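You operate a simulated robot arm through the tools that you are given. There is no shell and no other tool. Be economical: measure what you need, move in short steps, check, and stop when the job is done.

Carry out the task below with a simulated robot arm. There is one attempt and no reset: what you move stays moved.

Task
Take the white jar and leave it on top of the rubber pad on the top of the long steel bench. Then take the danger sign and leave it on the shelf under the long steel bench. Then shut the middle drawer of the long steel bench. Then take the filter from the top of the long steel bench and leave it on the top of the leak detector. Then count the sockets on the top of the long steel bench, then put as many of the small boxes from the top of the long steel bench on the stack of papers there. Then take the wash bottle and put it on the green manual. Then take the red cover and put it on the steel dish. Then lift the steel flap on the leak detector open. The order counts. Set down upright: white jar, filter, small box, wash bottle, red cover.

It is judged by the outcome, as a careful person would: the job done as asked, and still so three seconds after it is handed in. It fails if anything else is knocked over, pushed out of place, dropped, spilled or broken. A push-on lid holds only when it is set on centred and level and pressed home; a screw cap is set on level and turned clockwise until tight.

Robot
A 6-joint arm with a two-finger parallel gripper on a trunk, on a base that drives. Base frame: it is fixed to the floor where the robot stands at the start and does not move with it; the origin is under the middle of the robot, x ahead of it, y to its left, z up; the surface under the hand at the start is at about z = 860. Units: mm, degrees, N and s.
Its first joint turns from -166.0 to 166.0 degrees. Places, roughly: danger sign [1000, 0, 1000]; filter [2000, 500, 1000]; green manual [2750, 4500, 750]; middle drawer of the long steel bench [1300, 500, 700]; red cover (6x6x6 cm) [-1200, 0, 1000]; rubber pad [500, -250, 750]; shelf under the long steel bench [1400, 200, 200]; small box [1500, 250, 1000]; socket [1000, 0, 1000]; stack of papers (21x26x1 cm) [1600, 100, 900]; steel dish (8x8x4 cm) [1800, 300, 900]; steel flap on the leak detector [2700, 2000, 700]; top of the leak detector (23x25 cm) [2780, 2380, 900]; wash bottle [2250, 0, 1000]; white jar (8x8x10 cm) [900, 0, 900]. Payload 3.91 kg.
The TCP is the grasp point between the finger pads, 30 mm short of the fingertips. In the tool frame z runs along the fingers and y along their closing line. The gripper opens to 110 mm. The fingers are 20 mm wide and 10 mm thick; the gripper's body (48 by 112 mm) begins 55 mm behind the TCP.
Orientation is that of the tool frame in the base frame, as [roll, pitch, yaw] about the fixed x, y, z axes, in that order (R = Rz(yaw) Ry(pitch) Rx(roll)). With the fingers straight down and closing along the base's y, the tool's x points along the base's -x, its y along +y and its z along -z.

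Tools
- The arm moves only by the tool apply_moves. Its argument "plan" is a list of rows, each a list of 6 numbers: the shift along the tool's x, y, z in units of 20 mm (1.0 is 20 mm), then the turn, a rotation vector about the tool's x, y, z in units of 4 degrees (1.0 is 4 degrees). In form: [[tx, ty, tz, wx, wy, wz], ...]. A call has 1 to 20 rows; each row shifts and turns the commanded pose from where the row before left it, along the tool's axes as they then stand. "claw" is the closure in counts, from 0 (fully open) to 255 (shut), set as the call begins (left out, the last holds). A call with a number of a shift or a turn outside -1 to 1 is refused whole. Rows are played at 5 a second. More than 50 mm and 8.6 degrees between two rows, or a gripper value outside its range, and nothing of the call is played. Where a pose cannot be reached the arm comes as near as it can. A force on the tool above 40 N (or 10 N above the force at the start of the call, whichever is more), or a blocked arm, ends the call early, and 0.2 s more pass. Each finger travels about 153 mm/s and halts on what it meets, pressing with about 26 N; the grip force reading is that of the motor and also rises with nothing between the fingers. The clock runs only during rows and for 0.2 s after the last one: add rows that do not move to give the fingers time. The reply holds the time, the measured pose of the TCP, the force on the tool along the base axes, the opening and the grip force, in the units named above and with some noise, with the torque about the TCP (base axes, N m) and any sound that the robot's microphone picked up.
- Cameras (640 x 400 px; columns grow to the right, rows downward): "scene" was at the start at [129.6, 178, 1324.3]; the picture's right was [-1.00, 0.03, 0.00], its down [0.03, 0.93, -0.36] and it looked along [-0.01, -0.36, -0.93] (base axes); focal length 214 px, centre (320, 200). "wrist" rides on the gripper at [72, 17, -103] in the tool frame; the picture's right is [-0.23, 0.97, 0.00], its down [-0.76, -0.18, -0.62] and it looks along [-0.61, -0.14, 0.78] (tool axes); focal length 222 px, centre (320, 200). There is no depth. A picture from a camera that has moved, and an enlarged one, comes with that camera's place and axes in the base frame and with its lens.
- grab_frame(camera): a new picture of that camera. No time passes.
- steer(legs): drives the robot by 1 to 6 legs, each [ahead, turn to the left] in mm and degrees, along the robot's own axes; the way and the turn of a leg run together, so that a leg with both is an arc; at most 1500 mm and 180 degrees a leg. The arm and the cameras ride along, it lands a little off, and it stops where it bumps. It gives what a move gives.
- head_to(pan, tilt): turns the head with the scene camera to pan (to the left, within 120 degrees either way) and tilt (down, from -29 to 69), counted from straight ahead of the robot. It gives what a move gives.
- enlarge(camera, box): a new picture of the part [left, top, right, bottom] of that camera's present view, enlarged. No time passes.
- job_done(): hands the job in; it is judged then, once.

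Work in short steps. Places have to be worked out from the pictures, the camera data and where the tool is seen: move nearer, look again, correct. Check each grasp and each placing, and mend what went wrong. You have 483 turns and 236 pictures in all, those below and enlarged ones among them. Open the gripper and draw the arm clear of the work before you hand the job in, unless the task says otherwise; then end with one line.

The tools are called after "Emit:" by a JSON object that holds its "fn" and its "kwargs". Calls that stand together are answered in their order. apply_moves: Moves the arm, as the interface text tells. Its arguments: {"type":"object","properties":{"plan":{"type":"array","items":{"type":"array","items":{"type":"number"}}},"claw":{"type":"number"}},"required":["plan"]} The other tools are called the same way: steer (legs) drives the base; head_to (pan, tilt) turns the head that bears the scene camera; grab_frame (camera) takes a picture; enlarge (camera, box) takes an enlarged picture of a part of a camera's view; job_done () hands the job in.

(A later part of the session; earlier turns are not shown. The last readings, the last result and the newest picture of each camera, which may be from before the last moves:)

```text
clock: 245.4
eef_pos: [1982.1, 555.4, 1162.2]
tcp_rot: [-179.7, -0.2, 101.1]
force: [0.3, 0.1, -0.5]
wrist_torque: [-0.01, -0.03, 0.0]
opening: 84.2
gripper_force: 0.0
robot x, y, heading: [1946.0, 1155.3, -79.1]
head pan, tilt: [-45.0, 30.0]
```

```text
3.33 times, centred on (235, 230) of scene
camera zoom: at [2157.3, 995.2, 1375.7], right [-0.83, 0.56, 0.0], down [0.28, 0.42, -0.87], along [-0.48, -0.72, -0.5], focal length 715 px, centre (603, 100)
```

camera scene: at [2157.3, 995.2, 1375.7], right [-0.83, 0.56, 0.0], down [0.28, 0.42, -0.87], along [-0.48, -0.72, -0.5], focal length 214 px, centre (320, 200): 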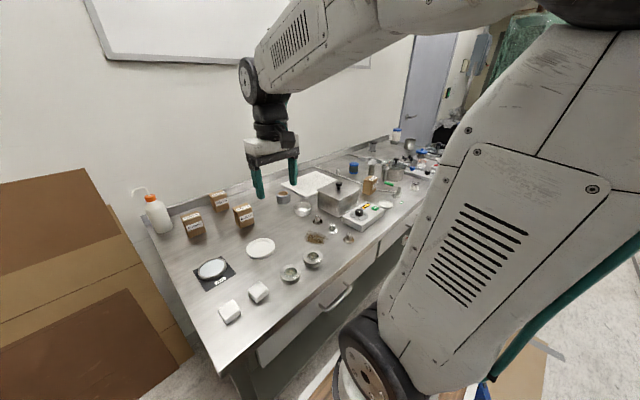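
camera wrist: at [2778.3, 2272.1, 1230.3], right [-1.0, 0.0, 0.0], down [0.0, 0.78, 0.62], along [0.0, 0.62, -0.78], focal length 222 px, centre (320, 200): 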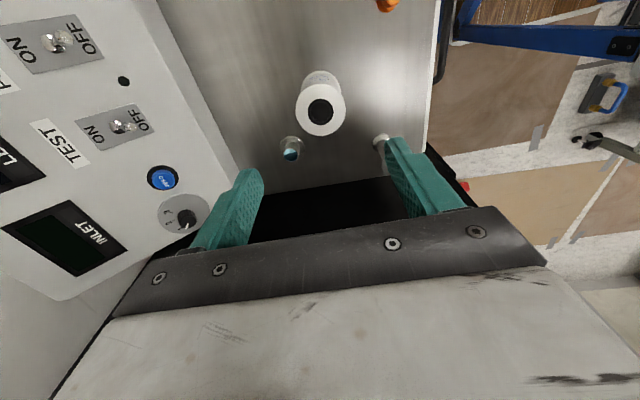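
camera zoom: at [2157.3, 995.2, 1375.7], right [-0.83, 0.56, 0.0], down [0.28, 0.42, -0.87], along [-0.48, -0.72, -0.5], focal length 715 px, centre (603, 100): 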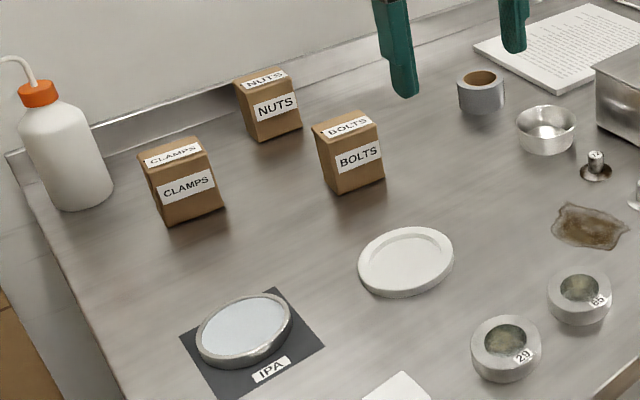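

I move the wrist camera over the papers/steel box area to inspect hidden spots.

Emit:
{"fn": "apply_moves", "kwargs": {"plan": [[-0.6, -0.98, 0, 0, 0, 0], [-0.6, -0.98, 0, 0, 0, 0], [-0.6, -0.98, 0, 0, 0, 0], [-0.6, -0.98, 0, 0, 0, 0], [-0.6, -0.98, 0, 0, 0, 0], [-0.6, -0.98, 0, 0, 0, 0], [-0.6, -0.98, 0, 0, 0, 0], [-0.6, -0.98, 0, 0, 0, 0], [-0.6, -0.98, 0, 0, 0, 0], [-0.6, -0.98, 0, 0, 0, 0], [-0.6, -0.98, 0, 0, 0, 0], [-0.6, -0.98, 0, 0, 0, 0], [-0.6, -0.98, 0, 0, 0, 0], [-0.6, -0.98, 0, 0, 0, 0], [-0.6, -0.98, 0, 0, 0, 0], [-0.6, -0.98, 0, 0, 0, 0], [-0.6, -0.98, 0, 0, 0, 0], [-0.6, -0.98, 0, 0, 0, 0], [0, 0, 0, 0, 0, 0]]}}

Emit:
{"fn": "grab_frame", "kwargs": {"camera": "wrist"}}

Emit:
{"fn": "enlarge", "kwargs": {"camera": "wrist", "box": [0, 0, 320, 250]}}

```text
clock: 249.4
eef_pos: [1677.1, 274.7, 1162.7]
tcp_rot: [-179.8, -0.1, 101.3]
force: [-0.3, 0.5, 0.7]
wrist_torque: [0.0, 0.0, -0.01]
opening: 84.2
gripper_force: 0.0
robot x, y, heading: [1954.3, 1151.5, -79.1]
head pan, tilt: [-45.0, 30.0]
```

```text
131 pictures are left
camera wrist: at [1679.7, 347.6, 1267.3], right [1.0, -0.03, 0.0], down [-0.02, -0.78, 0.62], along [-0.02, -0.62, -0.78], focal length 222 px, centre (320, 200)
```

wrist: 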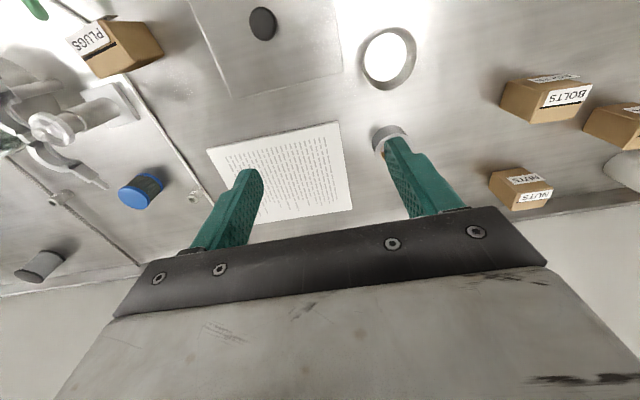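

```text
1.60 times, centred on (160, 125) of wrist
camera zoom: at [1679.7, 347.6, 1267.3], right [1.0, -0.03, 0.0], down [-0.02, -0.78, 0.62], along [-0.02, -0.62, -0.78], focal length 355 px, centre (576, 320)
```

zoom: 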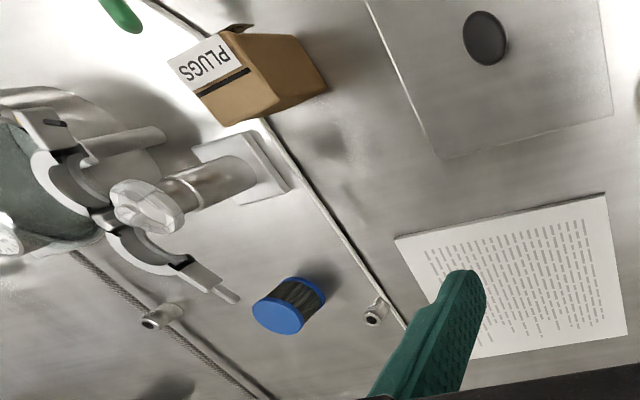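

I count two sockets on the bench top (one by the papers, one by the rod near where the sign stood). So two boxes go on the papers; I take BOLTS first: move over about (2003, 240).

Emit:
{"fn": "apply_moves", "kwargs": {"claw": 0, "plan": [[-0.3, 1, 0, 0, 0, 0], [-0.3, 1, 0, 0, 0, 0], [-0.3, 1, 0, 0, 0, 0], [-0.3, 1, 0, 0, 0, 0], [-0.3, 1, 0, 0, 0, 0], [-0.3, 1, 0, 0, 0, 0], [-0.3, 1, 0, 0, 0, 0], [-0.3, 1, 0, 0, 0, 0], [-0.3, 1, 0, 0, 0, 0], [-0.3, 1, 0, 0, 0, 0], [-0.3, 1, 0.9, 0, 0, 0], [-0.3, 1, 0.9, 0, 0, 0], [-0.3, 1, 0.9, 0, 0, 0], [-0.3, 1, 0.9, 0, 0, 0], [-0.3, 1, 0.9, 0, 0, 0], [-0.3, 0.65, 0.5, 0, 0, 0], [0, 0, 0, 0, 0, 0]]}}

Emit:
{"fn": "grab_frame", "kwargs": {"camera": "wrist"}}

Emit:
{"fn": "head_to", "kwargs": {"pan": 0, "tilt": 45}}

Emit:
{"fn": "enlarge", "kwargs": {"camera": "scene", "box": [340, 90, 500, 210]}}

```text
clock: 253.0
eef_pos: [2004.7, 239.6, 1061.9]
tcp_rot: [-179.8, 0.0, 101.1]
force: [0.3, 0.0, 0.2]
wrist_torque: [0.0, -0.05, -0.05]
opening: 110.0
gripper_force: 0.1
robot x, y, heading: [1953.3, 1154.0, -78.8]
head pan, tilt: [-45.0, 30.0]
```

```text
129 pictures are left
camera wrist: at [2005.4, 314.4, 1166.6], right [1.0, -0.03, 0.0], down [-0.02, -0.78, 0.62], along [-0.03, -0.62, -0.78], focal length 222 px, centre (320, 200)
```

wrist: 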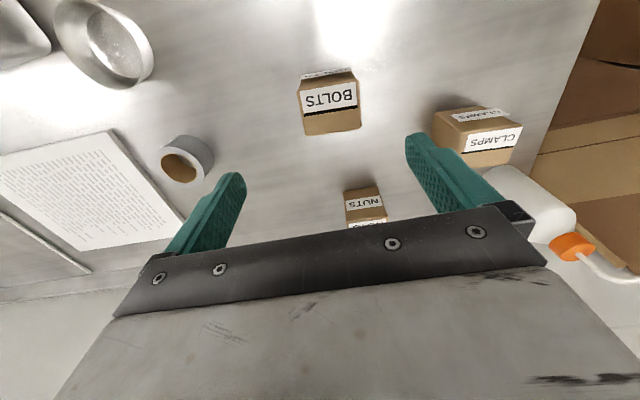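

```text
clock: 254.1
eef_pos: [2003.8, 241.6, 1062.3]
tcp_rot: [-179.8, 0.0, 101.2]
force: [1.0, -0.8, -1.3]
wrist_torque: [-0.01, 0.0, 0.01]
opening: 110.1
gripper_force: 0.1
robot x, y, heading: [1949.2, 1152.4, -78.9]
head pan, tilt: [0.0, 45.0]
```

```text
3.33 times, centred on (420, 150) of scene
camera zoom: at [2223.3, 990.4, 1353.2], right [-0.98, -0.19, 0.0], down [-0.13, 0.69, -0.71], along [0.13, -0.69, -0.71], focal length 715 px, centre (-13, 367)
```

zoom: 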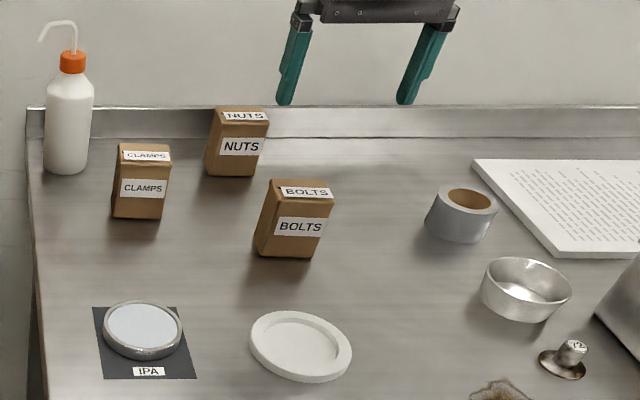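

BOLTS centred near (2009, 248), top ~941. I align, descend to 915 and grip.

Emit:
{"fn": "apply_moves", "kwargs": {"plan": [[0.27, 0.3, 0, 0, 0, 1], [0, 0, 1, 0, 0, 0], [0, 0, 1, 0, 0, 0], [0, 0, 1, 0, 0, 0], [0, 0, 1, 0, 0, 0], [0, 0, 1, 0, 0, 0], [0, 0, 1, 0, 0, 0], [0, 0, 1, 0, 0, 0], [0, 0, 0.35, 0, 0, 0], [0, 0, 0, 0, 0, 0]]}}

Emit:
{"fn": "enlarge", "kwargs": {"camera": "scene", "box": [340, 90, 500, 210]}}

Emit:
{"fn": "grab_frame", "kwargs": {"camera": "wrist"}}

```text
clock: 256.3
eef_pos: [2006.8, 246.9, 914.2]
tcp_rot: [-179.9, -0.1, 97.1]
force: [-0.6, -0.3, 0.0]
wrist_torque: [0.0, 0.03, -0.01]
opening: 110.1
gripper_force: 0.1
robot x, y, heading: [1950.5, 1152.9, -79.1]
head pan, tilt: [0.0, 45.0]
```

```text
3.33 times, centred on (420, 150) of scene
camera zoom: at [2223.4, 990.4, 1353.1], right [-0.98, -0.19, 0.0], down [-0.14, 0.69, -0.71], along [0.14, -0.69, -0.71], focal length 715 px, centre (-13, 367)
```

zoom: 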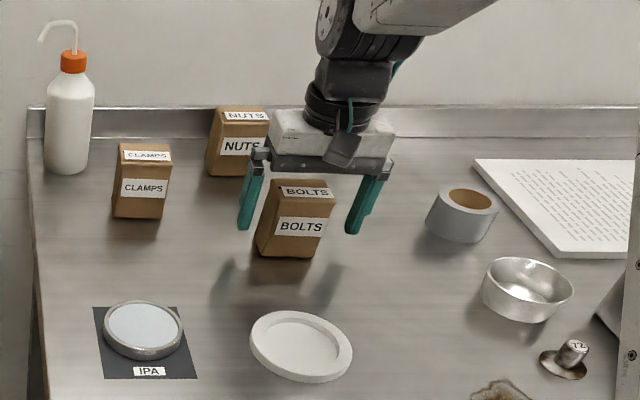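

```text
126 pictures are left
camera wrist: at [2013.6, 319.9, 1019.0], right [0.99, -0.1, 0.0], down [-0.08, -0.78, 0.62], along [-0.07, -0.62, -0.78], focal length 222 px, centre (320, 200)
```

wrist: 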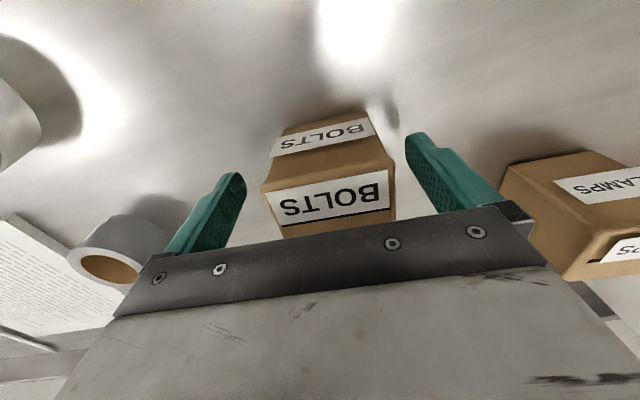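

Box is between the fingers. I close and lift 100 mm.

Emit:
{"fn": "apply_moves", "kwargs": {"claw": 255, "plan": [[0, 0, 0, 0, 0, 0], [0, 0, 0, 0, 0, 0], [0, 0, 0, 0, 0, 0], [0, 0, 0, 0, 0, 0]]}}

Emit:
{"fn": "apply_moves", "kwargs": {"plan": [[0, 0, -1, 0, 0, 0], [0, 0, -1, 0, 0, 0], [0, 0, -1, 0, 0, 0], [0, 0, -1, 0, 0, 0], [0, 0, -1, 0, 0, 0], [0, 0, 0, 0, 0, 0]]}}

Emit:
{"fn": "grab_frame", "kwargs": {"camera": "wrist"}}

```text
clock: 257.3
eef_pos: [2007.5, 246.3, 914.5]
tcp_rot: [-179.9, 0.0, 97.1]
force: [0.7, -0.8, 3.7]
wrist_torque: [0.08, -0.17, -0.05]
opening: 61.8
gripper_force: 26.1
robot x, y, heading: [1951.7, 1157.6, -78.9]
head pan, tilt: [0.0, 45.0]
```

```text
clock: 258.7
eef_pos: [2008.1, 246.6, 1014.0]
tcp_rot: [-179.9, -0.1, 97.1]
force: [0.6, -0.3, -2.4]
wrist_torque: [0.03, -0.01, 0.01]
opening: 61.7
gripper_force: 25.9
robot x, y, heading: [1953.6, 1156.5, -79.0]
head pan, tilt: [0.0, 45.0]
```

```text
125 pictures are left
camera wrist: at [2013.7, 320.3, 1119.1], right [0.99, -0.1, 0.0], down [-0.08, -0.78, 0.62], along [-0.07, -0.62, -0.78], focal length 222 px, centre (320, 200)
```

wrist: 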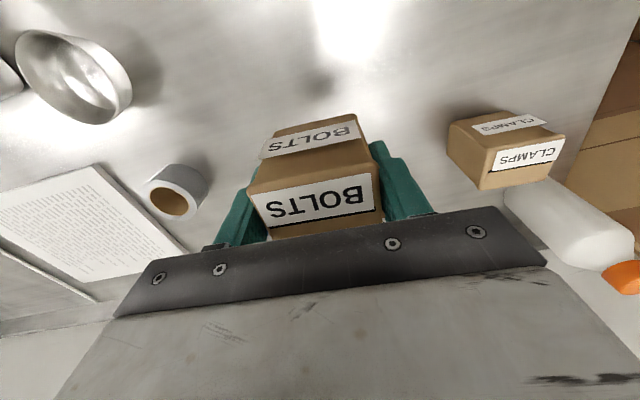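

Lifted. I drive 50 mm nearer for reach, then carry the box toward the far half of the papers.

Emit:
{"fn": "steer", "kwargs": {"legs": [[50, 0]]}}

Emit:
{"fn": "apply_moves", "kwargs": {"plan": [[0, -1, 0, 0, 0, 0], [0, -1, 0, 0, 0, 0], [0, -1, 0, 0, 0, 0], [0, -1, 0, 0, 0, 0], [0, -1, 0, 0, 0, 0], [0, -1, 0, 0, 0, 0], [0, -1, 0, 0, 0, 0], [0, -1, 0, 0, 0, 0], [0, -1, 0, 0, 0, 0], [0, -1, 0, 0, 0, 0], [0, -1, 0, 0, 0, 0], [0, -1, 0, 0, 0, 0], [0, -1, 0, 0, 0, 0], [0, -1, 0, 0, 0, 0], [0, -1, 0, 0, 0, 0], [0, -1, 0, 0, 0, 0], [0, -1, 0, 0, 0, 0], [0, 0, 0, 0, 0, 0]]}}

Emit:
{"fn": "grab_frame", "kwargs": {"camera": "wrist"}}

```text
clock: 259.6
eef_pos: [2015.1, 198.1, 1015.0]
tcp_rot: [-179.8, -0.1, 97.1]
force: [-0.6, -0.3, -2.8]
wrist_torque: [0.0, 0.02, 0.03]
opening: 62.1
gripper_force: 26.2
robot x, y, heading: [1965.2, 1108.2, -79.0]
head pan, tilt: [0.0, 45.0]
```

```text
clock: 263.4
eef_pos: [1677.9, 157.4, 1016.0]
tcp_rot: [-179.8, -0.1, 97.1]
force: [0.7, 0.5, -2.5]
wrist_torque: [0.0, 0.0, 0.01]
opening: 62.0
gripper_force: 26.6
robot x, y, heading: [1961.9, 1104.5, -79.0]
head pan, tilt: [0.0, 45.0]
```

```text
124 pictures are left
camera wrist: at [1684.6, 230.2, 1120.4], right [0.99, -0.11, 0.0], down [-0.08, -0.78, 0.62], along [-0.07, -0.62, -0.78], focal length 222 px, centre (320, 200)
```

wrist: 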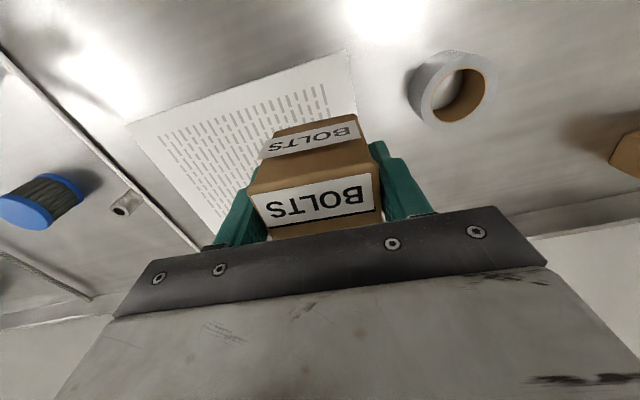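

Paper corners confirm. I move to (1537, 93) lowering to ~968.

Emit:
{"fn": "apply_moves", "kwargs": {"plan": [[-0.29, -0.92, 0.3, 0, 0, 0], [-0.29, -0.92, 0.3, 0, 0, 0], [-0.29, -0.92, 0.3, 0, 0, 0], [-0.29, -0.92, 0.3, 0, 0, 0], [-0.29, -0.92, 0.3, 0, 0, 0], [-0.29, -0.92, 0.3, 0, 0, 0], [-0.29, -0.92, 0.3, 0, 0, 0], [-0.29, -0.92, 0.3, 0, 0, 0], [0, 0, 0, 0, 0, 0]]}}

Emit:
{"fn": "grab_frame", "kwargs": {"camera": "wrist"}}

Emit:
{"fn": "head_to", "kwargs": {"pan": -30, "tilt": 40}}

Emit:
{"fn": "grab_frame", "kwargs": {"camera": "scene"}}

```text
clock: 265.4
eef_pos: [1563.4, 125.7, 966.2]
tcp_rot: [-179.7, -0.1, 97.2]
force: [-0.3, 0.8, -2.6]
wrist_torque: [-0.01, -0.02, 0.01]
opening: 61.8
gripper_force: 26.1
out of reach, approached as far as the arm can: row 6, 7, 8
robot x, y, heading: [1965.0, 1106.3, -79.0]
head pan, tilt: [0.0, 45.0]
```

```text
123 pictures are left
camera wrist: at [1569.9, 200.4, 1070.5], right [0.99, -0.11, 0.0], down [-0.08, -0.78, 0.62], along [-0.07, -0.62, -0.78], focal length 222 px, centre (320, 200)
```

wrist: 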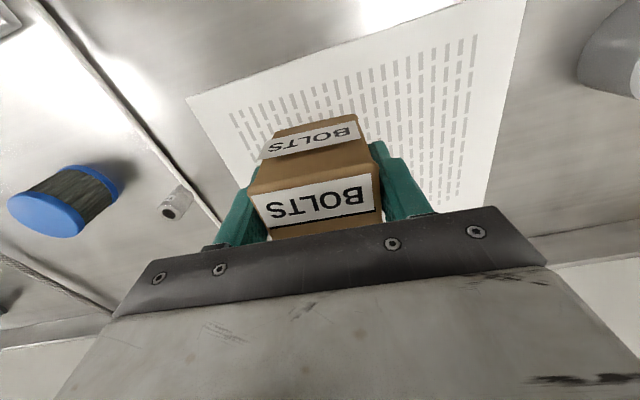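

```text
clock: 266.4
eef_pos: [1564.0, 126.0, 966.7]
tcp_rot: [-179.8, -0.1, 97.0]
force: [0.6, 0.4, -1.9]
wrist_torque: [0.0, 0.0, -0.02]
opening: 61.8
gripper_force: 26.3
robot x, y, heading: [1961.8, 1105.0, -79.0]
head pan, tilt: [-30.0, 40.0]
```

```text
122 pictures are left
camera scene: at [2189.3, 940.5, 1360.4], right [-0.95, 0.33, 0.0], down [0.21, 0.61, -0.77], along [-0.25, -0.72, -0.64], focal length 214 px, centre (320, 200)
```

scene: 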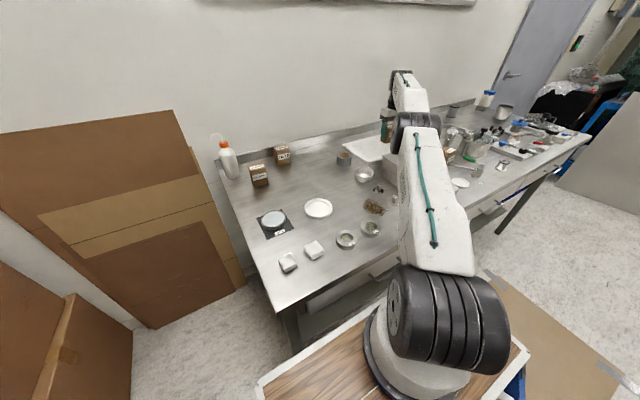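

At the reach limit, but this spot (1563, 126) is well on the papers with room for the second box. I lower here.

Emit:
{"fn": "apply_moves", "kwargs": {"plan": [[0, 0, 0.5, 0, 0, 0], [0, 0, 0.5, 0, 0, 0], [0, 0, 0.4, 0, 0, 0], [0, 0, 0, 0, 0, 0]]}}

```text
clock: 267.4
eef_pos: [1563.1, 126.0, 936.7]
tcp_rot: [-179.9, -0.2, 97.1]
force: [-0.6, 0.1, -1.5]
wrist_torque: [0.0, -0.01, -0.02]
opening: 61.6
gripper_force: 25.7
robot x, y, heading: [1959.2, 1107.0, -79.1]
head pan, tilt: [-30.0, 40.0]
```

Emit:
{"fn": "apply_moves", "kwargs": {"plan": [[0, 0, 0.15, 0, 0, 0], [0, 0, 0.15, 0, 0, 0], [0, 0, 0.1, 0, 0, 0], [0, 0, 0, 0, 0, 0]]}}

```text
clock: 268.4
eef_pos: [1561.9, 126.7, 929.1]
tcp_rot: [-179.8, -0.1, 97.2]
force: [0.1, -0.9, -2.8]
wrist_torque: [-0.03, -0.01, 0.0]
opening: 61.9
gripper_force: 25.9
robot x, y, heading: [1958.5, 1104.7, -79.1]
head pan, tilt: [-30.0, 40.0]
```

Emit:
{"fn": "apply_moves", "kwargs": {"plan": [[0, 0, 0.1, 0, 0, 0], [0, 0, 0.1, 0, 0, 0], [0, 0, 0, 0, 0, 0]]}}

```text
clock: 269.2
eef_pos: [1562.3, 127.6, 926.3]
tcp_rot: [-179.8, -0.1, 97.1]
force: [0.3, 0.6, -2.3]
wrist_torque: [0.0, -0.03, 0.0]
opening: 62.0
gripper_force: 26.3
robot x, y, heading: [1961.6, 1102.6, -79.2]
head pan, tilt: [-30.0, 40.0]
```

Emit:
{"fn": "apply_moves", "kwargs": {"plan": [[0, 0, 0.1, 0, 0, 0], [0, 0, 0.1, 0, 0, 0], [0, 0, 0, 0, 0, 0]]}}

```text
clock: 270.0
eef_pos: [1560.9, 125.8, 924.9]
tcp_rot: [-179.6, 0.1, 97.1]
force: [0.1, -2.2, 19.3]
wrist_torque: [0.24, -0.65, -0.03]
opening: 62.0
gripper_force: 25.6
robot x, y, heading: [1961.7, 1105.6, -78.9]
head pan, tilt: [-30.0, 40.0]
```

Contact. I ease up, open to ~85 mm and rise.

Emit:
{"fn": "apply_moves", "kwargs": {"plan": [[0, 0, -0.08, 0, 0, 0], [0, 0, 0, 0, 0, 0]]}}

Emit:
{"fn": "apply_moves", "kwargs": {"claw": 45, "plan": [[0, 0, 0, 0, 0, 0], [0, 0, 0, 0, 0, 0], [0, 0, 0, 0, 0, 0]]}}

Emit:
{"fn": "apply_moves", "kwargs": {"plan": [[0, 0, -0.5, 0, 0, 0], [0, 0, -1, 0, 0, 0], [0, 0, -1, 0, 0, 0], [0, 0, -1, 0, 0, 0], [0, 0, -1, 0, 0, 0], [0.5, 0, -0.5, 0, 0, 0], [0, 0, 0, 0, 0, 0]]}}

Emit:
{"fn": "grab_frame", "kwargs": {"camera": "wrist"}}

```text
clock: 270.6
eef_pos: [1562.1, 125.6, 924.9]
tcp_rot: [-179.7, 0.0, 97.1]
force: [-0.5, -5.6, 19.7]
wrist_torque: [-0.12, -0.57, -0.11]
opening: 61.9
gripper_force: 26.0
robot x, y, heading: [1955.5, 1106.7, -78.9]
head pan, tilt: [-30.0, 40.0]
```

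```text
clock: 271.4
eef_pos: [1561.1, 125.7, 923.2]
tcp_rot: [-179.8, -0.1, 97.1]
force: [-0.4, -0.5, 0.2]
wrist_torque: [-0.03, 0.0, -0.02]
opening: 90.6
gripper_force: 0.0
robot x, y, heading: [1962.0, 1107.5, -78.8]
head pan, tilt: [-30.0, 40.0]
```

```text
clock: 273.0
eef_pos: [1562.3, 143.0, 1021.4]
tcp_rot: [-179.8, -0.1, 97.0]
force: [0.8, 0.4, -0.2]
wrist_torque: [-0.01, 0.02, 0.0]
opening: 90.7
gripper_force: 0.1
out of reach, approached as far as the arm can: row 4
robot x, y, heading: [1960.6, 1105.5, -78.9]
head pan, tilt: [-30.0, 40.0]
```

```text
121 pictures are left
camera wrist: at [1569.2, 215.1, 1126.4], right [0.99, -0.11, 0.0], down [-0.08, -0.78, 0.62], along [-0.07, -0.62, -0.78], focal length 222 px, centre (320, 200)
```

wrist: 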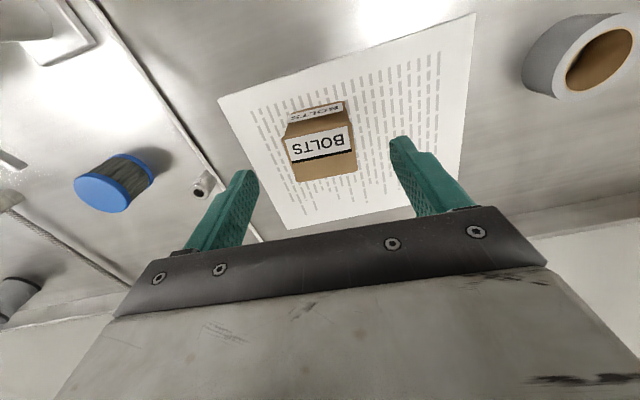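

BOLTS stands on the papers. Next CLAMPS: I move back over it.

Emit:
{"fn": "apply_moves", "kwargs": {"claw": 0, "plan": [[0, 1, 0, 0, 0, 0], [0, 1, 0, 0, 0, 0], [0, 1, 0, 0, 0, 0], [0, 1, 0, 0, 0, 0], [0, 1, 0, 0, 0, 0], [0, 1, -0.3, 0, 0, 0], [0, 1, -0.3, 0, 0, 0], [0, 1, -0.3, 0, 0, 0], [0, 1, -0.3, 0, 0, 0], [0, 1, -0.3, 0, 0, 0], [0, 1, 0, 0, 0, 0], [0, 1, 0, 0, 0, 0], [0, 1, 0, 0, 0, 0], [0, 1, 0, 0, 0, 0], [0, 1, 0, 0, 0, 0], [0, 1, 0, 0, 0, 0], [0, 1, 0, 0, 0, 0], [0, 1, 0, 0, 0, 0], [0, 1, 0, 0, 0, 0], [0, 1, 0, 0, 0, 0]]}}

Emit:
{"fn": "apply_moves", "kwargs": {"plan": [[0, 1, 0, 0, 0, 0], [0, 1, 0, 0, 0, 0], [0, 1, 0, 0, 0, 0], [0, 1, 0, 0, 0, 0], [0, 1, 0, 0, 0, 0], [0, 1, 0, 0, 0, 0], [0, 1, 0, 0, 0, 0], [0, 1, 0, 0, 0, 0], [0, 1, 0, 0, 0, 0], [0, 0, 0, 0, 0, 0]]}}

Emit:
{"fn": "grab_frame", "kwargs": {"camera": "wrist"}}

Emit:
{"fn": "head_to", "kwargs": {"pan": 0, "tilt": 45}}

Emit:
{"fn": "enlarge", "kwargs": {"camera": "scene", "box": [330, 70, 490, 190]}}

```text
clock: 277.2
eef_pos: [1915.7, 54.6, 1092.3]
tcp_rot: [-179.8, -0.2, 97.0]
force: [0.2, 0.0, -0.1]
wrist_torque: [0.0, -0.01, 0.02]
opening: 109.9
gripper_force: 0.0
out of reach, approached as far as the arm can: row 1, 2, 3, 4, 5, 6, 7, 8, 9, 10, 11, 12, 13, 14, 15, 16, 17, 18, 19, 20
robot x, y, heading: [1963.2, 1108.4, -79.2]
head pan, tilt: [-30.0, 40.0]
```

```text
clock: 279.4
eef_pos: [2095.3, 64.0, 1097.7]
tcp_rot: [-179.9, -0.2, 96.9]
force: [0.4, 0.1, 0.3]
wrist_torque: [-0.02, 0.0, -0.02]
opening: 110.1
gripper_force: 0.0
out of reach, approached as far as the arm can: row 1, 3, 4, 7
robot x, y, heading: [1959.6, 1105.0, -79.2]
head pan, tilt: [-30.0, 40.0]
```

```text
120 pictures are left
camera wrist: at [2102.2, 137.1, 1200.2], right [0.99, -0.11, 0.0], down [-0.08, -0.78, 0.62], along [-0.07, -0.62, -0.78], focal length 222 px, centre (320, 200)
```

wrist: 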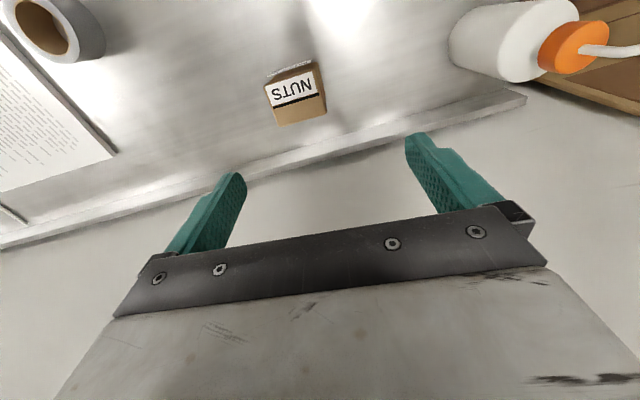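

```text
clock: 280.4
eef_pos: [2094.2, 63.9, 1095.4]
tcp_rot: [-179.8, -0.2, 97.1]
force: [0.4, -0.3, 0.4]
wrist_torque: [0.02, 0.0, 0.02]
opening: 110.2
gripper_force: 0.0
robot x, y, heading: [1964.5, 1106.5, -79.1]
head pan, tilt: [0.0, 45.0]
```

```text
3.33 times, centred on (410, 130) of scene
camera zoom: at [2232.6, 941.2, 1353.1], right [-0.98, -0.19, 0.0], down [-0.13, 0.69, -0.71], along [0.13, -0.69, -0.71], focal length 715 px, centre (20, 433)
```

zoom: 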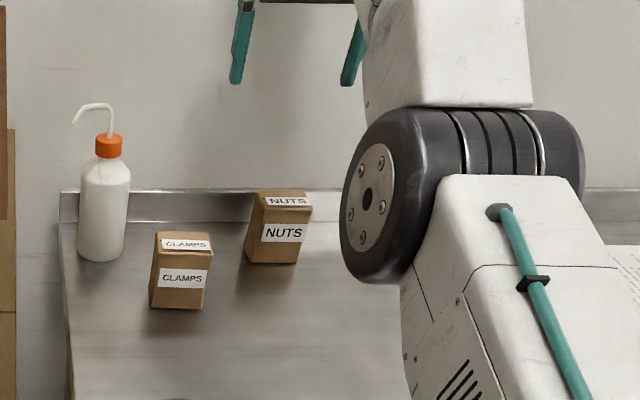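

The arm slid along its reach limit but is now near NUTS/CLAMPS. I move toward CLAMPS at about (2176, 198).

Emit:
{"fn": "apply_moves", "kwargs": {"plan": [[1, 0.8, 0, 0, 0, 0], [1, 0.8, 0, 0, 0, 0], [1, 0.8, 0, 0, 0, 0], [1, 0.8, 0, 0, 0, 0], [1, 0.8, 0, 0, 0, 0], [1, 0.8, 0, 0, 0, 0], [0, 0, 0, 0, 0, 0]]}}

Emit:
{"fn": "grab_frame", "kwargs": {"camera": "wrist"}}

```text
clock: 281.9
eef_pos: [2122.0, 72.4, 1104.5]
tcp_rot: [-179.8, -0.1, 97.0]
force: [0.6, -0.6, -0.5]
wrist_torque: [-0.02, 0.0, -0.04]
opening: 110.0
gripper_force: 0.1
out of reach, approached as far as the arm can: row 1, 2, 3, 4, 5, 6
robot x, y, heading: [1959.8, 1106.7, -78.9]
head pan, tilt: [0.0, 45.0]
```

```text
118 pictures are left
camera wrist: at [2129.1, 145.3, 1210.6], right [0.99, -0.11, -0.01], down [-0.08, -0.78, 0.62], along [-0.07, -0.62, -0.78], focal length 222 px, centre (320, 200)
```

wrist: 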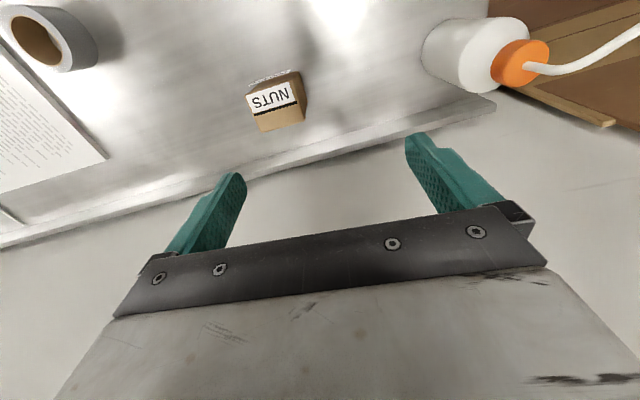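

The commanded pose seems off; I nudge toward the robot and down to recover tracking.

Emit:
{"fn": "apply_moves", "kwargs": {"plan": [[1, 0, 0, 0, 0, 0], [1, 0, 0, 0, 0, 0], [1, 0, 0, 0, 0, 0], [0, 0, 0, 0, 0, 0]]}}

```text
clock: 282.9
eef_pos: [2120.7, 72.3, 1106.6]
tcp_rot: [-179.8, -0.2, 97.1]
force: [0.6, -0.2, 0.0]
wrist_torque: [-0.02, 0.02, 0.01]
opening: 109.9
gripper_force: 0.0
out of reach, approached as far as the arm can: row 1, 2, 3
robot x, y, heading: [1959.2, 1105.8, -79.2]
head pan, tilt: [0.0, 45.0]
```

I keep commanding backward to bring the target into reach.

Emit:
{"fn": "apply_moves", "kwargs": {"plan": [[1, 0, 0, 0, 0, 0], [1, 0, 0, 0, 0, 0], [1, 0, 0, 0, 0, 0], [1, 0, 0, 0, 0, 0], [1, 0, 0, 0, 0, 0], [0, 0, 0, 0, 0, 0]]}}

```text
clock: 284.4
eef_pos: [2121.3, 71.9, 1105.5]
tcp_rot: [-179.8, -0.2, 97.1]
force: [1.2, 0.5, 0.4]
wrist_torque: [-0.02, 0.0, -0.01]
opening: 110.1
gripper_force: 0.1
out of reach, approached as far as the arm can: row 1, 2, 3, 4, 5
robot x, y, heading: [1957.6, 1104.3, -79.1]
head pan, tilt: [0.0, 45.0]
```

No motion at all — maybe a straight-elbow singularity. I try moving down.

Emit:
{"fn": "apply_moves", "kwargs": {"plan": [[0, 0, 1, 0, 0, 0], [0, 0, 1, 0, 0, 0], [0, 0, 0, 0, 0, 0]]}}

```text
clock: 285.1
eef_pos: [2124.2, 60.7, 1071.5]
tcp_rot: [-179.8, -0.2, 97.1]
force: [0.2, 0.8, 0.2]
wrist_torque: [0.01, -0.01, 0.0]
opening: 109.8
gripper_force: 0.0
out of reach, approached as far as the arm can: row 1, 2
robot x, y, heading: [1961.1, 1108.8, -78.9]
head pan, tilt: [0.0, 45.0]
```

It moved. Now backward again.

Emit:
{"fn": "apply_moves", "kwargs": {"plan": [[0.5, 0, 0, 0, 0, 0], [0.5, 0, 0, 0, 0, 0], [0, 0, 0, 0, 0, 0]]}}

Emit:
{"fn": "grab_frame", "kwargs": {"camera": "scene"}}

```text
clock: 285.9
eef_pos: [2124.4, 62.0, 1076.2]
tcp_rot: [-179.9, 0.0, 97.0]
force: [-1.4, -0.4, -0.4]
wrist_torque: [0.01, 0.01, -0.02]
opening: 109.9
gripper_force: 0.1
out of reach, approached as far as the arm can: row 1, 2
robot x, y, heading: [1962.2, 1102.4, -78.9]
head pan, tilt: [0.0, 45.0]
```

```text
117 pictures are left
camera scene: at [2232.6, 941.2, 1353.1], right [-0.98, -0.19, 0.0], down [-0.13, 0.69, -0.71], along [0.13, -0.69, -0.71], focal length 214 px, centre (320, 200)
```

scene: 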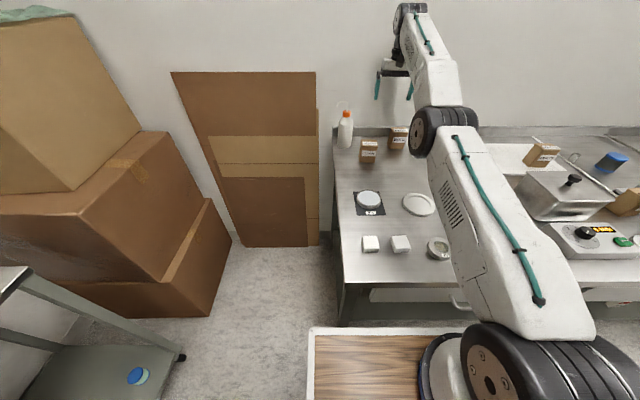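

The commanded point may still lie beyond reach radially; I keep pulling it in.

Emit:
{"fn": "apply_moves", "kwargs": {"plan": [[1, 0, 0, 0, 0, 0], [1, 0, 0, 0, 0, 0], [1, 0, 0, 0, 0, 0], [1, 0, 0, 0, 0, 0], [1, 0, 0, 0, 0, 0], [1, 0, 0, 0, 0, 0], [1, 0, 0, 0, 0, 0], [1, 0, 0, 0, 0, 0], [1, 0, 0, 0, 0, 0], [1, 0, 0, 0, 0, 0], [0, 0, 0, 0, 0, 0]]}}

```text
clock: 288.4
eef_pos: [2127.1, 66.4, 1091.6]
tcp_rot: [-179.8, -0.2, 97.0]
force: [0.1, 0.4, 0.5]
wrist_torque: [0.0, 0.01, 0.02]
opening: 109.9
gripper_force: 0.0
out of reach, approached as far as the arm can: row 1, 2, 3, 4, 5, 6, 7, 8, 9, 10
robot x, y, heading: [1958.2, 1103.3, -78.8]
head pan, tilt: [0.0, 45.0]
```

I think the solver is stuck at a straight elbow and the commanded point has wandered inward; I bring it back near the measured pose.

Emit:
{"fn": "apply_moves", "kwargs": {"plan": [[-1, 0, 0, 0, 0, 0], [-1, 0, 0, 0, 0, 0], [-1, 0, 0, 0, 0, 0], [-1, 0, 0, 0, 0, 0], [-1, 0, 0, 0, 0, 0], [-1, 0, 0, 0, 0, 0], [-1, 0, 0, 0, 0, 0], [-1, 0, 0, 0, 0, 0], [-1, 0, 0, 0, 0, 0], [-1, 0, 0, 0, 0, 0], [-1, 0, 0, 0, 0, 0], [-1, 0, 0, 0, 0, 0], [-1, 0, 0, 0, 0, 0], [-1, 0, 0, 0, 0, 0], [-1, 0, 0, 0, 0, 0], [-1, 0, 0, 0, 0, 0]]}}

```text
clock: 291.8
eef_pos: [2116.6, 46.8, 1034.9]
tcp_rot: [-179.8, 0.0, 96.9]
force: [-0.2, -0.2, 0.4]
wrist_torque: [0.0, -0.02, -0.01]
opening: 110.3
gripper_force: 0.1
out of reach, approached as far as the arm can: row 1, 2, 3, 4, 5, 6, 7, 8, 9, 10, 11, 12, 13, 14, 15, 16
robot x, y, heading: [1960.5, 1107.8, -78.8]
head pan, tilt: [0.0, 45.0]
```

I test with a small base move back and a still row.

Emit:
{"fn": "steer", "kwargs": {"legs": [[-60, 0]]}}

Emit:
{"fn": "apply_moves", "kwargs": {"plan": [[0, 0, 0, 0, 0, 0], [0, 0, 0, 0, 0, 0]]}}

```text
clock: 292.7
eef_pos: [2104.8, 103.5, 1033.2]
tcp_rot: [-179.8, -0.1, 97.0]
force: [0.5, -0.3, -0.1]
wrist_torque: [-0.04, 0.0, 0.02]
opening: 110.0
gripper_force: 0.0
robot x, y, heading: [1949.6, 1169.4, -79.2]
head pan, tilt: [0.0, 45.0]
```

```text
clock: 293.3
eef_pos: [2107.9, 105.1, 1035.0]
tcp_rot: [-179.7, -0.1, 97.0]
force: [0.3, 0.4, -0.7]
wrist_torque: [0.01, 0.0, -0.03]
opening: 110.1
gripper_force: 0.1
robot x, y, heading: [1949.6, 1163.9, -79.0]
head pan, tilt: [0.0, 45.0]
```

Tracking is reset. I test a small backward move.

Emit:
{"fn": "apply_moves", "kwargs": {"plan": [[0.5, 0, -0.5, 0, 0, 0], [0.5, 0, -0.5, 0, 0, 0], [0, 0, 0, 0, 0, 0]]}}

```text
clock: 294.1
eef_pos: [2104.1, 113.1, 1057.0]
tcp_rot: [-179.8, -0.2, 97.0]
force: [0.1, 0.3, -0.5]
wrist_torque: [0.02, 0.02, 0.01]
opening: 109.9
gripper_force: 0.1
out of reach, approached as far as the arm can: row 1, 2
robot x, y, heading: [1945.3, 1164.8, -79.1]
head pan, tilt: [0.0, 45.0]
```

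Emit:
{"fn": "apply_moves", "kwargs": {"plan": [[1, 0, 0, 0, 0, 0], [1, 0, 0, 0, 0, 0], [1, 0, 0, 0, 0, 0], [0, 0, 0, 0, 0, 0]]}}

```text
clock: 295.1
eef_pos: [2105.2, 116.3, 1066.6]
tcp_rot: [-179.8, -0.1, 97.0]
force: [-0.7, -0.2, -0.2]
wrist_torque: [0.02, 0.04, 0.04]
opening: 110.0
gripper_force: 0.1
out of reach, approached as far as the arm can: row 1, 2, 3
robot x, y, heading: [1947.2, 1163.4, -79.1]
head pan, tilt: [0.0, 45.0]
```

Still sliding on the reach limit. I try the combination that freed it before: up, then inward with a sideways component.

Emit:
{"fn": "apply_moves", "kwargs": {"plan": [[0.5, -0.7, -1, 0, 0, 0], [0.5, -0.7, -1, 0, 0, 0], [0.5, -0.7, -1, 0, 0, 0], [1, -0.7, -0.5, 0, 0, 0], [1, -0.7, 0, 0, 0, 0], [1, -0.7, 0, 0, 0, 0], [1, -0.7, 0, 0, 0, 0], [1, -0.7, 0, 0, 0, 0], [0, 0, 0, 0, 0, 0]]}}

```text
clock: 297.1
eef_pos: [2056.2, 134.7, 1134.6]
tcp_rot: [-179.8, -0.3, 97.0]
force: [-0.3, -0.2, -0.4]
wrist_torque: [-0.01, -0.02, 0.01]
opening: 110.0
gripper_force: 0.0
out of reach, approached as far as the arm can: row 1, 2, 3, 4, 5, 6, 7, 8
robot x, y, heading: [1948.7, 1165.9, -79.2]
head pan, tilt: [0.0, 45.0]
```

The elbow may sit on the wrong side of straight. I reset with a tiny base move, command outward slightly, then inward.

Emit:
{"fn": "steer", "kwargs": {"legs": [[-20, 0]]}}

Emit:
{"fn": "apply_moves", "kwargs": {"plan": [[-1, 0, 0, 0, 0, 0], [-1, 0, 0, 0, 0, 0], [-1, 0, 0, 0, 0, 0], [0, 0, 0, 0, 0, 0]]}}

Emit:
{"fn": "apply_moves", "kwargs": {"plan": [[1, 0, 0, 0, 0, 0], [1, 0, 0, 0, 0, 0], [1, 0, 0, 0, 0, 0], [1, 0, 0, 0, 0, 0], [1, 0, 0, 0, 0, 0], [1, 0, 0, 0, 0, 0], [0, 0, 0, 0, 0, 0]]}}

```text
clock: 297.9
eef_pos: [2053.1, 154.3, 1135.1]
tcp_rot: [-179.7, -0.2, 97.0]
force: [-0.3, 0.4, 0.5]
wrist_torque: [0.01, -0.01, 0.01]
opening: 110.1
gripper_force: 0.0
robot x, y, heading: [1939.1, 1183.5, -79.2]
head pan, tilt: [0.0, 45.0]
```

```text
clock: 298.9
eef_pos: [2053.0, 145.6, 1119.5]
tcp_rot: [-179.8, -0.2, 97.0]
force: [0.9, 0.6, -0.8]
wrist_torque: [0.0, 0.01, -0.01]
opening: 110.0
gripper_force: 0.1
out of reach, approached as far as the arm can: row 1, 2, 3
robot x, y, heading: [1942.5, 1183.6, -78.8]
head pan, tilt: [0.0, 45.0]
```

```text
clock: 300.5
eef_pos: [2053.0, 145.5, 1119.2]
tcp_rot: [-179.8, -0.2, 97.0]
force: [-0.8, -0.4, -0.8]
wrist_torque: [0.03, 0.02, -0.01]
opening: 110.0
gripper_force: 0.0
out of reach, approached as far as the arm can: row 1, 2, 3, 4, 5, 6
robot x, y, heading: [1946.6, 1186.8, -78.9]
head pan, tilt: [0.0, 45.0]
```

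I try relieving the wrist: reset by a tiny base move, tilt the tool slightly forward, then move inward.

Emit:
{"fn": "steer", "kwargs": {"legs": [[-20, 0]]}}

Emit:
{"fn": "apply_moves", "kwargs": {"plan": [[0, 0, 0, 0, -1, 0], [0, 0, 0, 0, -1, 0], [0, 0, 0, 0, -1, 0], [0, 0, 0, 0, 0, 0]]}}

Emit:
{"fn": "apply_moves", "kwargs": {"plan": [[0.5, 0, 0, 0, 0, 0], [0.5, 0, 0, 0, 0, 0], [0.5, 0, 0, 0, 0, 0], [0, 0, 0, 0, 0, 0]]}}

```text
clock: 301.3
eef_pos: [2049.2, 164.0, 1118.2]
tcp_rot: [-179.8, -0.1, 97.0]
force: [0.8, 0.1, -0.7]
wrist_torque: [0.01, -0.02, 0.01]
opening: 109.8
gripper_force: 0.1
robot x, y, heading: [1941.5, 1202.4, -79.2]
head pan, tilt: [0.0, 45.0]
```

```text
clock: 302.3
eef_pos: [2052.0, 128.5, 1134.5]
tcp_rot: [-179.8, 11.8, 97.1]
force: [0.2, 0.1, 0.3]
wrist_torque: [-0.02, 0.0, 0.0]
opening: 110.2
gripper_force: 0.0
out of reach, approached as far as the arm can: row 1, 2, 3
robot x, y, heading: [1941.6, 1203.0, -79.0]
head pan, tilt: [0.0, 45.0]
```

```text
clock: 303.3
eef_pos: [2049.9, 147.5, 1131.7]
tcp_rot: [-179.8, 11.9, 97.1]
force: [-0.6, -0.1, -1.1]
wrist_torque: [-0.01, -0.02, 0.01]
opening: 109.7
gripper_force: 0.1
out of reach, approached as far as the arm can: row 1, 2
robot x, y, heading: [1941.1, 1206.0, -79.0]
head pan, tilt: [0.0, 45.0]
```

It came free (last row reached). I continue inward.

Emit:
{"fn": "apply_moves", "kwargs": {"plan": [[0.5, 0, 0, 0, 0, 0], [0.5, 0, 0, 0, 0, 0], [0.5, 0, 0, 0, 0, 0], [0.5, 0, 0, 0, 0, 0], [0.5, 0, 0, 0, 0, 0], [0.5, 0, 0, 0, 0, 0], [0, 0, 0, 0, 0, 0]]}}

```text
clock: 304.9
eef_pos: [2043.6, 208.1, 1119.2]
tcp_rot: [-179.8, 11.7, 97.0]
force: [0.8, 0.0, 0.7]
wrist_torque: [-0.03, -0.03, 0.02]
opening: 109.9
gripper_force: 0.1
robot x, y, heading: [1937.8, 1205.9, -79.0]
head pan, tilt: [0.0, 45.0]
```

Freed. I level the tool, move inward a bit and sideways toward CLAMPS, then drive 70 mm ahead.

Emit:
{"fn": "apply_moves", "kwargs": {"plan": [[1, 0, 0, 0, 0, 0], [1, 0, 0, 0, 0, 0], [1, 0, 0, 0, 0, 0], [0, 0, 0, 0, 1, 0], [0, 0, 0, 0, 1, 0], [0, 0, 0, 0, 0.95, 0], [0, 1, 0, 0, 0, 0], [0, 1, 0, 0, 0, 0], [0, 1, 0, 0, 0, 0], [0, 1, 0, 0, 0, 0], [0, 1, 0, 0, 0, 0], [0, 1, 0, 0, 0, 0], [0, 1, 0, 0, 0, 0], [0, 0, 0, 0, 0, 0]]}}

Emit:
{"fn": "steer", "kwargs": {"legs": [[70, 0]]}}

Emit:
{"fn": "grab_frame", "kwargs": {"camera": "wrist"}}

```text
clock: 307.9
eef_pos: [2174.1, 283.0, 1104.9]
tcp_rot: [-179.8, 0.1, 97.1]
force: [-0.1, -0.3, 0.0]
wrist_torque: [0.02, 0.01, -0.01]
opening: 109.8
gripper_force: 0.0
robot x, y, heading: [1943.0, 1201.2, -79.0]
head pan, tilt: [0.0, 45.0]
```

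```text
clock: 308.9
eef_pos: [2189.8, 215.3, 1105.1]
tcp_rot: [-179.8, 0.0, 97.1]
force: [-0.4, 0.3, -0.4]
wrist_torque: [-0.04, -0.02, -0.01]
opening: 110.1
gripper_force: 0.1
robot x, y, heading: [1956.2, 1133.5, -79.3]
head pan, tilt: [0.0, 45.0]
```

```text
116 pictures are left
camera wrist: at [2195.8, 288.5, 1209.9], right [0.99, -0.11, 0.0], down [-0.08, -0.78, 0.62], along [-0.07, -0.62, -0.78], focal length 222 px, centre (320, 200)
```

wrist: 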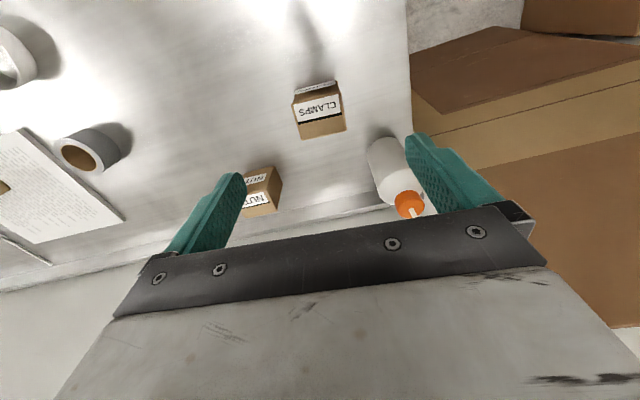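

CLAMPS centred near (2181, 201). I align and descend to 915.

Emit:
{"fn": "apply_moves", "kwargs": {"plan": [[-0.65, -0.5, 0, 0, 0, 0], [0, 0, 1, 0, 0, 0], [0, 0, 1, 0, 0, 0], [0, 0, 1, 0, 0, 0], [0, 0, 1, 0, 0, 0], [0, 0, 1, 0, 0, 0], [0, 0, 1, 0, 0, 0], [0, 0, 0, 0, 0, 0]]}}

Emit:
{"fn": "grab_frame", "kwargs": {"camera": "wrist"}}

Emit:
{"fn": "enlarge", "kwargs": {"camera": "scene", "box": [330, 70, 490, 190]}}

```text
clock: 310.7
eef_pos: [2181.0, 199.8, 985.2]
tcp_rot: [-179.6, 0.0, 97.2]
force: [-0.3, 0.5, 0.7]
wrist_torque: [0.03, 0.0, 0.02]
opening: 110.0
gripper_force: 0.1
robot x, y, heading: [1957.7, 1136.3, -79.0]
head pan, tilt: [0.0, 45.0]
```

```text
115 pictures are left
camera wrist: at [2187.9, 273.4, 1089.7], right [0.99, -0.11, 0.0], down [-0.08, -0.78, 0.62], along [-0.07, -0.62, -0.78], focal length 222 px, centre (320, 200)
```

wrist: 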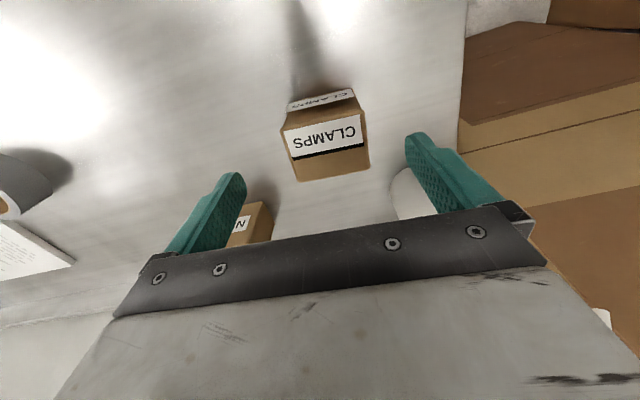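

```text
3.33 times, centred on (410, 130) of scene
camera zoom: at [2227.1, 970.4, 1353.1], right [-0.98, -0.19, 0.0], down [-0.13, 0.69, -0.71], along [0.13, -0.69, -0.71], focal length 715 px, centre (20, 433)
```

zoom: 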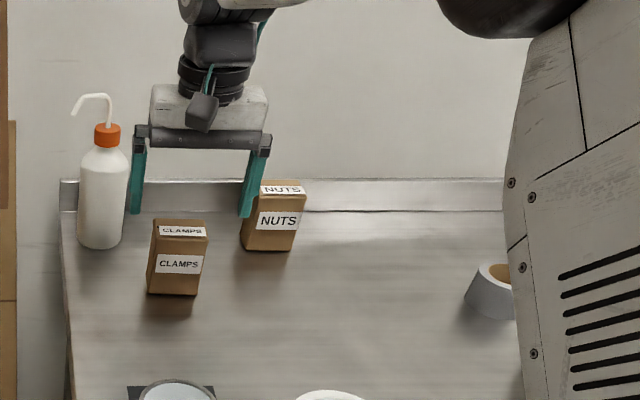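

Slight shift, then down to 915 and grip.

Emit:
{"fn": "apply_moves", "kwargs": {"plan": [[0.25, 0.15, 0, 0, 0, 0], [0, 0, 1, 0, 0, 0], [0, 0, 1, 0, 0, 0], [0, 0, 1, 0, 0, 0], [0, 0, 0.5, 0, 0, 0], [0, 0, 0, 0, 0, 0]]}}

Emit:
{"fn": "apply_moves", "kwargs": {"claw": 255, "plan": [[0, 0, 0, 0, 0, 0], [0, 0, 0, 0, 0, 0], [0, 0, 0, 0, 0, 0], [0, 0, 0, 0, 0, 0]]}}

Emit:
{"fn": "apply_moves", "kwargs": {"plan": [[0, 0, -1, 0, 0, 0], [0, 0, -1, 0, 0, 0], [0, 0, -1, 0, 0, 0], [0, 0, -1, 0, 0, 0], [0, 0, -1, 0, 0, 0], [0, 0, 0, 0, 0, 0]]}}

Emit:
{"fn": "grab_frame", "kwargs": {"camera": "wrist"}}

```text
clock: 312.1
eef_pos: [2181.2, 205.2, 916.3]
tcp_rot: [-179.8, 0.0, 97.0]
force: [-0.3, -0.7, 0.0]
wrist_torque: [0.03, 0.02, 0.0]
opening: 110.1
gripper_force: 0.0
robot x, y, heading: [1953.0, 1133.8, -79.1]
head pan, tilt: [0.0, 45.0]
```

```text
clock: 313.1
eef_pos: [2180.0, 204.7, 915.0]
tcp_rot: [-179.7, 0.0, 97.1]
force: [1.3, 0.9, 1.7]
wrist_torque: [-0.04, -0.16, -0.03]
opening: 62.0
gripper_force: 25.7
robot x, y, heading: [1955.2, 1130.3, -78.8]
head pan, tilt: [0.0, 45.0]
```

```text
clock: 314.5
eef_pos: [2181.4, 205.2, 1016.9]
tcp_rot: [-179.7, 0.0, 97.1]
force: [-0.8, -0.6, -2.6]
wrist_torque: [0.0, 0.01, 0.01]
opening: 62.0
gripper_force: 25.7
robot x, y, heading: [1957.4, 1130.5, -78.8]
head pan, tilt: [0.0, 45.0]
```

```text
113 pictures are left
camera wrist: at [2188.6, 278.0, 1120.4], right [0.99, -0.11, 0.0], down [-0.08, -0.78, 0.62], along [-0.07, -0.62, -0.78], focal length 222 px, centre (320, 200)
```

wrist: 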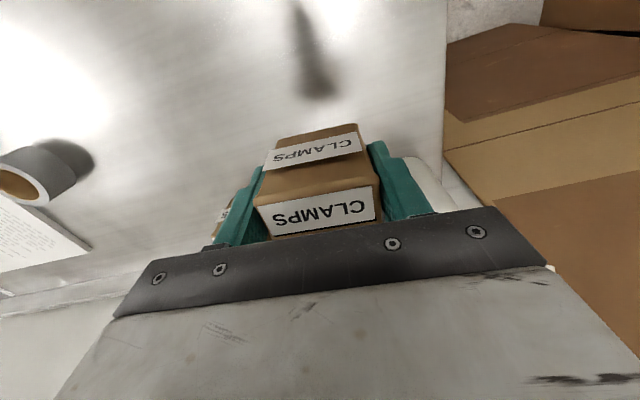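

Gripped CLAMPS. I carry it toward (1672, 146) on the papers.

Emit:
{"fn": "apply_moves", "kwargs": {"plan": [[0, -1, 0, 0, 0, 0], [0, -1, 0, 0, 0, 0], [0, -1, 0, 0, 0, 0], [0, -1, 0, 0, 0, 0], [0, -1, 0, 0, 0, 0], [0, -1, 0, 0, 0, 0], [0, -1, 0, 0, 0, 0], [0, -1, 0, 0, 0, 0], [0, -1, 0, 0, 0, 0], [0, -1, 0, 0, 0, 0], [0, -1, 0, 0, 0, 0], [0, -1, 0, 0, 0, 0], [0, -1, 0, 0, 0, 0], [0, -1, 0, 0, 0, 0], [0, -1, 0, 0, 0, 0], [0, -1, 0, 0, 0, 0], [0, -1, 0, 0, 0, 0], [0, -1, 0, 0, 0, 0], [0, -1, 0, 0, 0, 0], [0, -1, 0, 0, 0, 0]]}}

Emit:
{"fn": "apply_moves", "kwargs": {"plan": [[0, -1, 0, 0, 0, 0], [0, -1, 0, 0, 0, 0], [0, -1, 0, 0, 0, 0], [0, -1, 0.3, 0, 0, 0], [0, -1, 0.3, 0, 0, 0], [0, -0.6, 0.5, 0, 0, 0], [0, 0, 0, 0, 0, 0]]}}

Emit:
{"fn": "grab_frame", "kwargs": {"camera": "wrist"}}

```text
clock: 318.7
eef_pos: [1785.7, 156.6, 1017.5]
tcp_rot: [-179.8, 0.0, 97.1]
force: [-0.8, -0.3, -2.1]
wrist_torque: [0.03, 0.03, 0.01]
opening: 61.9
gripper_force: 26.1
robot x, y, heading: [1956.1, 1139.6, -79.0]
head pan, tilt: [0.0, 45.0]
```

```text
clock: 320.3
eef_pos: [1674.1, 142.5, 997.0]
tcp_rot: [-179.7, -0.1, 97.1]
force: [-0.2, 0.4, -1.9]
wrist_torque: [0.01, 0.01, 0.0]
opening: 62.0
gripper_force: 26.0
robot x, y, heading: [1955.3, 1132.7, -79.1]
head pan, tilt: [0.0, 45.0]
```

```text
112 pictures are left
camera wrist: at [1680.4, 216.4, 1100.4], right [0.99, -0.11, 0.0], down [-0.08, -0.78, 0.62], along [-0.07, -0.62, -0.78], focal length 222 px, centre (320, 200)
```

wrist: 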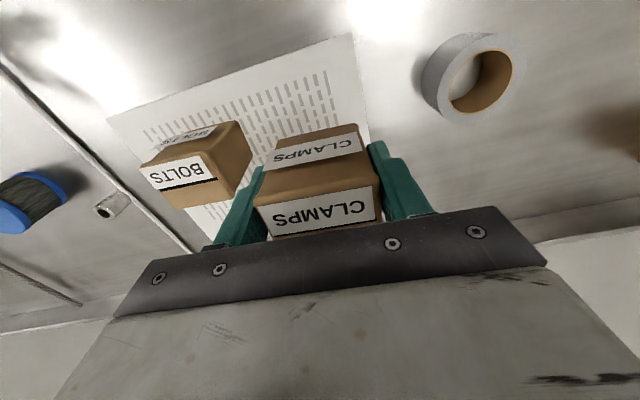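

Good spacing. I lower.

Emit:
{"fn": "apply_moves", "kwargs": {"plan": [[0, 0, 1, 0, 0, 0], [0, 0, 1, 0, 0, 0], [0, 0, 1, 0, 0, 0], [0, 0, 0.4, 0, 0, 0], [0, 0, 0, 0, 0, 0]]}}

Emit:
{"fn": "apply_moves", "kwargs": {"plan": [[0, 0, 0.1, 0, 0, 0], [0, 0, 0.1, 0, 0, 0], [0, 0, 0, 0, 0, 0]]}}

```text
clock: 321.5
eef_pos: [1674.3, 143.3, 927.3]
tcp_rot: [-179.7, 0.0, 97.0]
force: [-0.7, 0.1, -2.3]
wrist_torque: [0.02, 0.0, 0.0]
opening: 61.9
gripper_force: 25.7
robot x, y, heading: [1956.5, 1136.9, -78.8]
head pan, tilt: [0.0, 45.0]
```

```text
clock: 322.3
eef_pos: [1674.8, 143.9, 925.8]
tcp_rot: [-179.7, 0.1, 97.0]
force: [0.6, 0.7, 8.9]
wrist_torque: [0.08, -0.3, 0.01]
opening: 61.8
gripper_force: 26.0
robot x, y, heading: [1955.9, 1133.2, -78.9]
head pan, tilt: [0.0, 45.0]
```

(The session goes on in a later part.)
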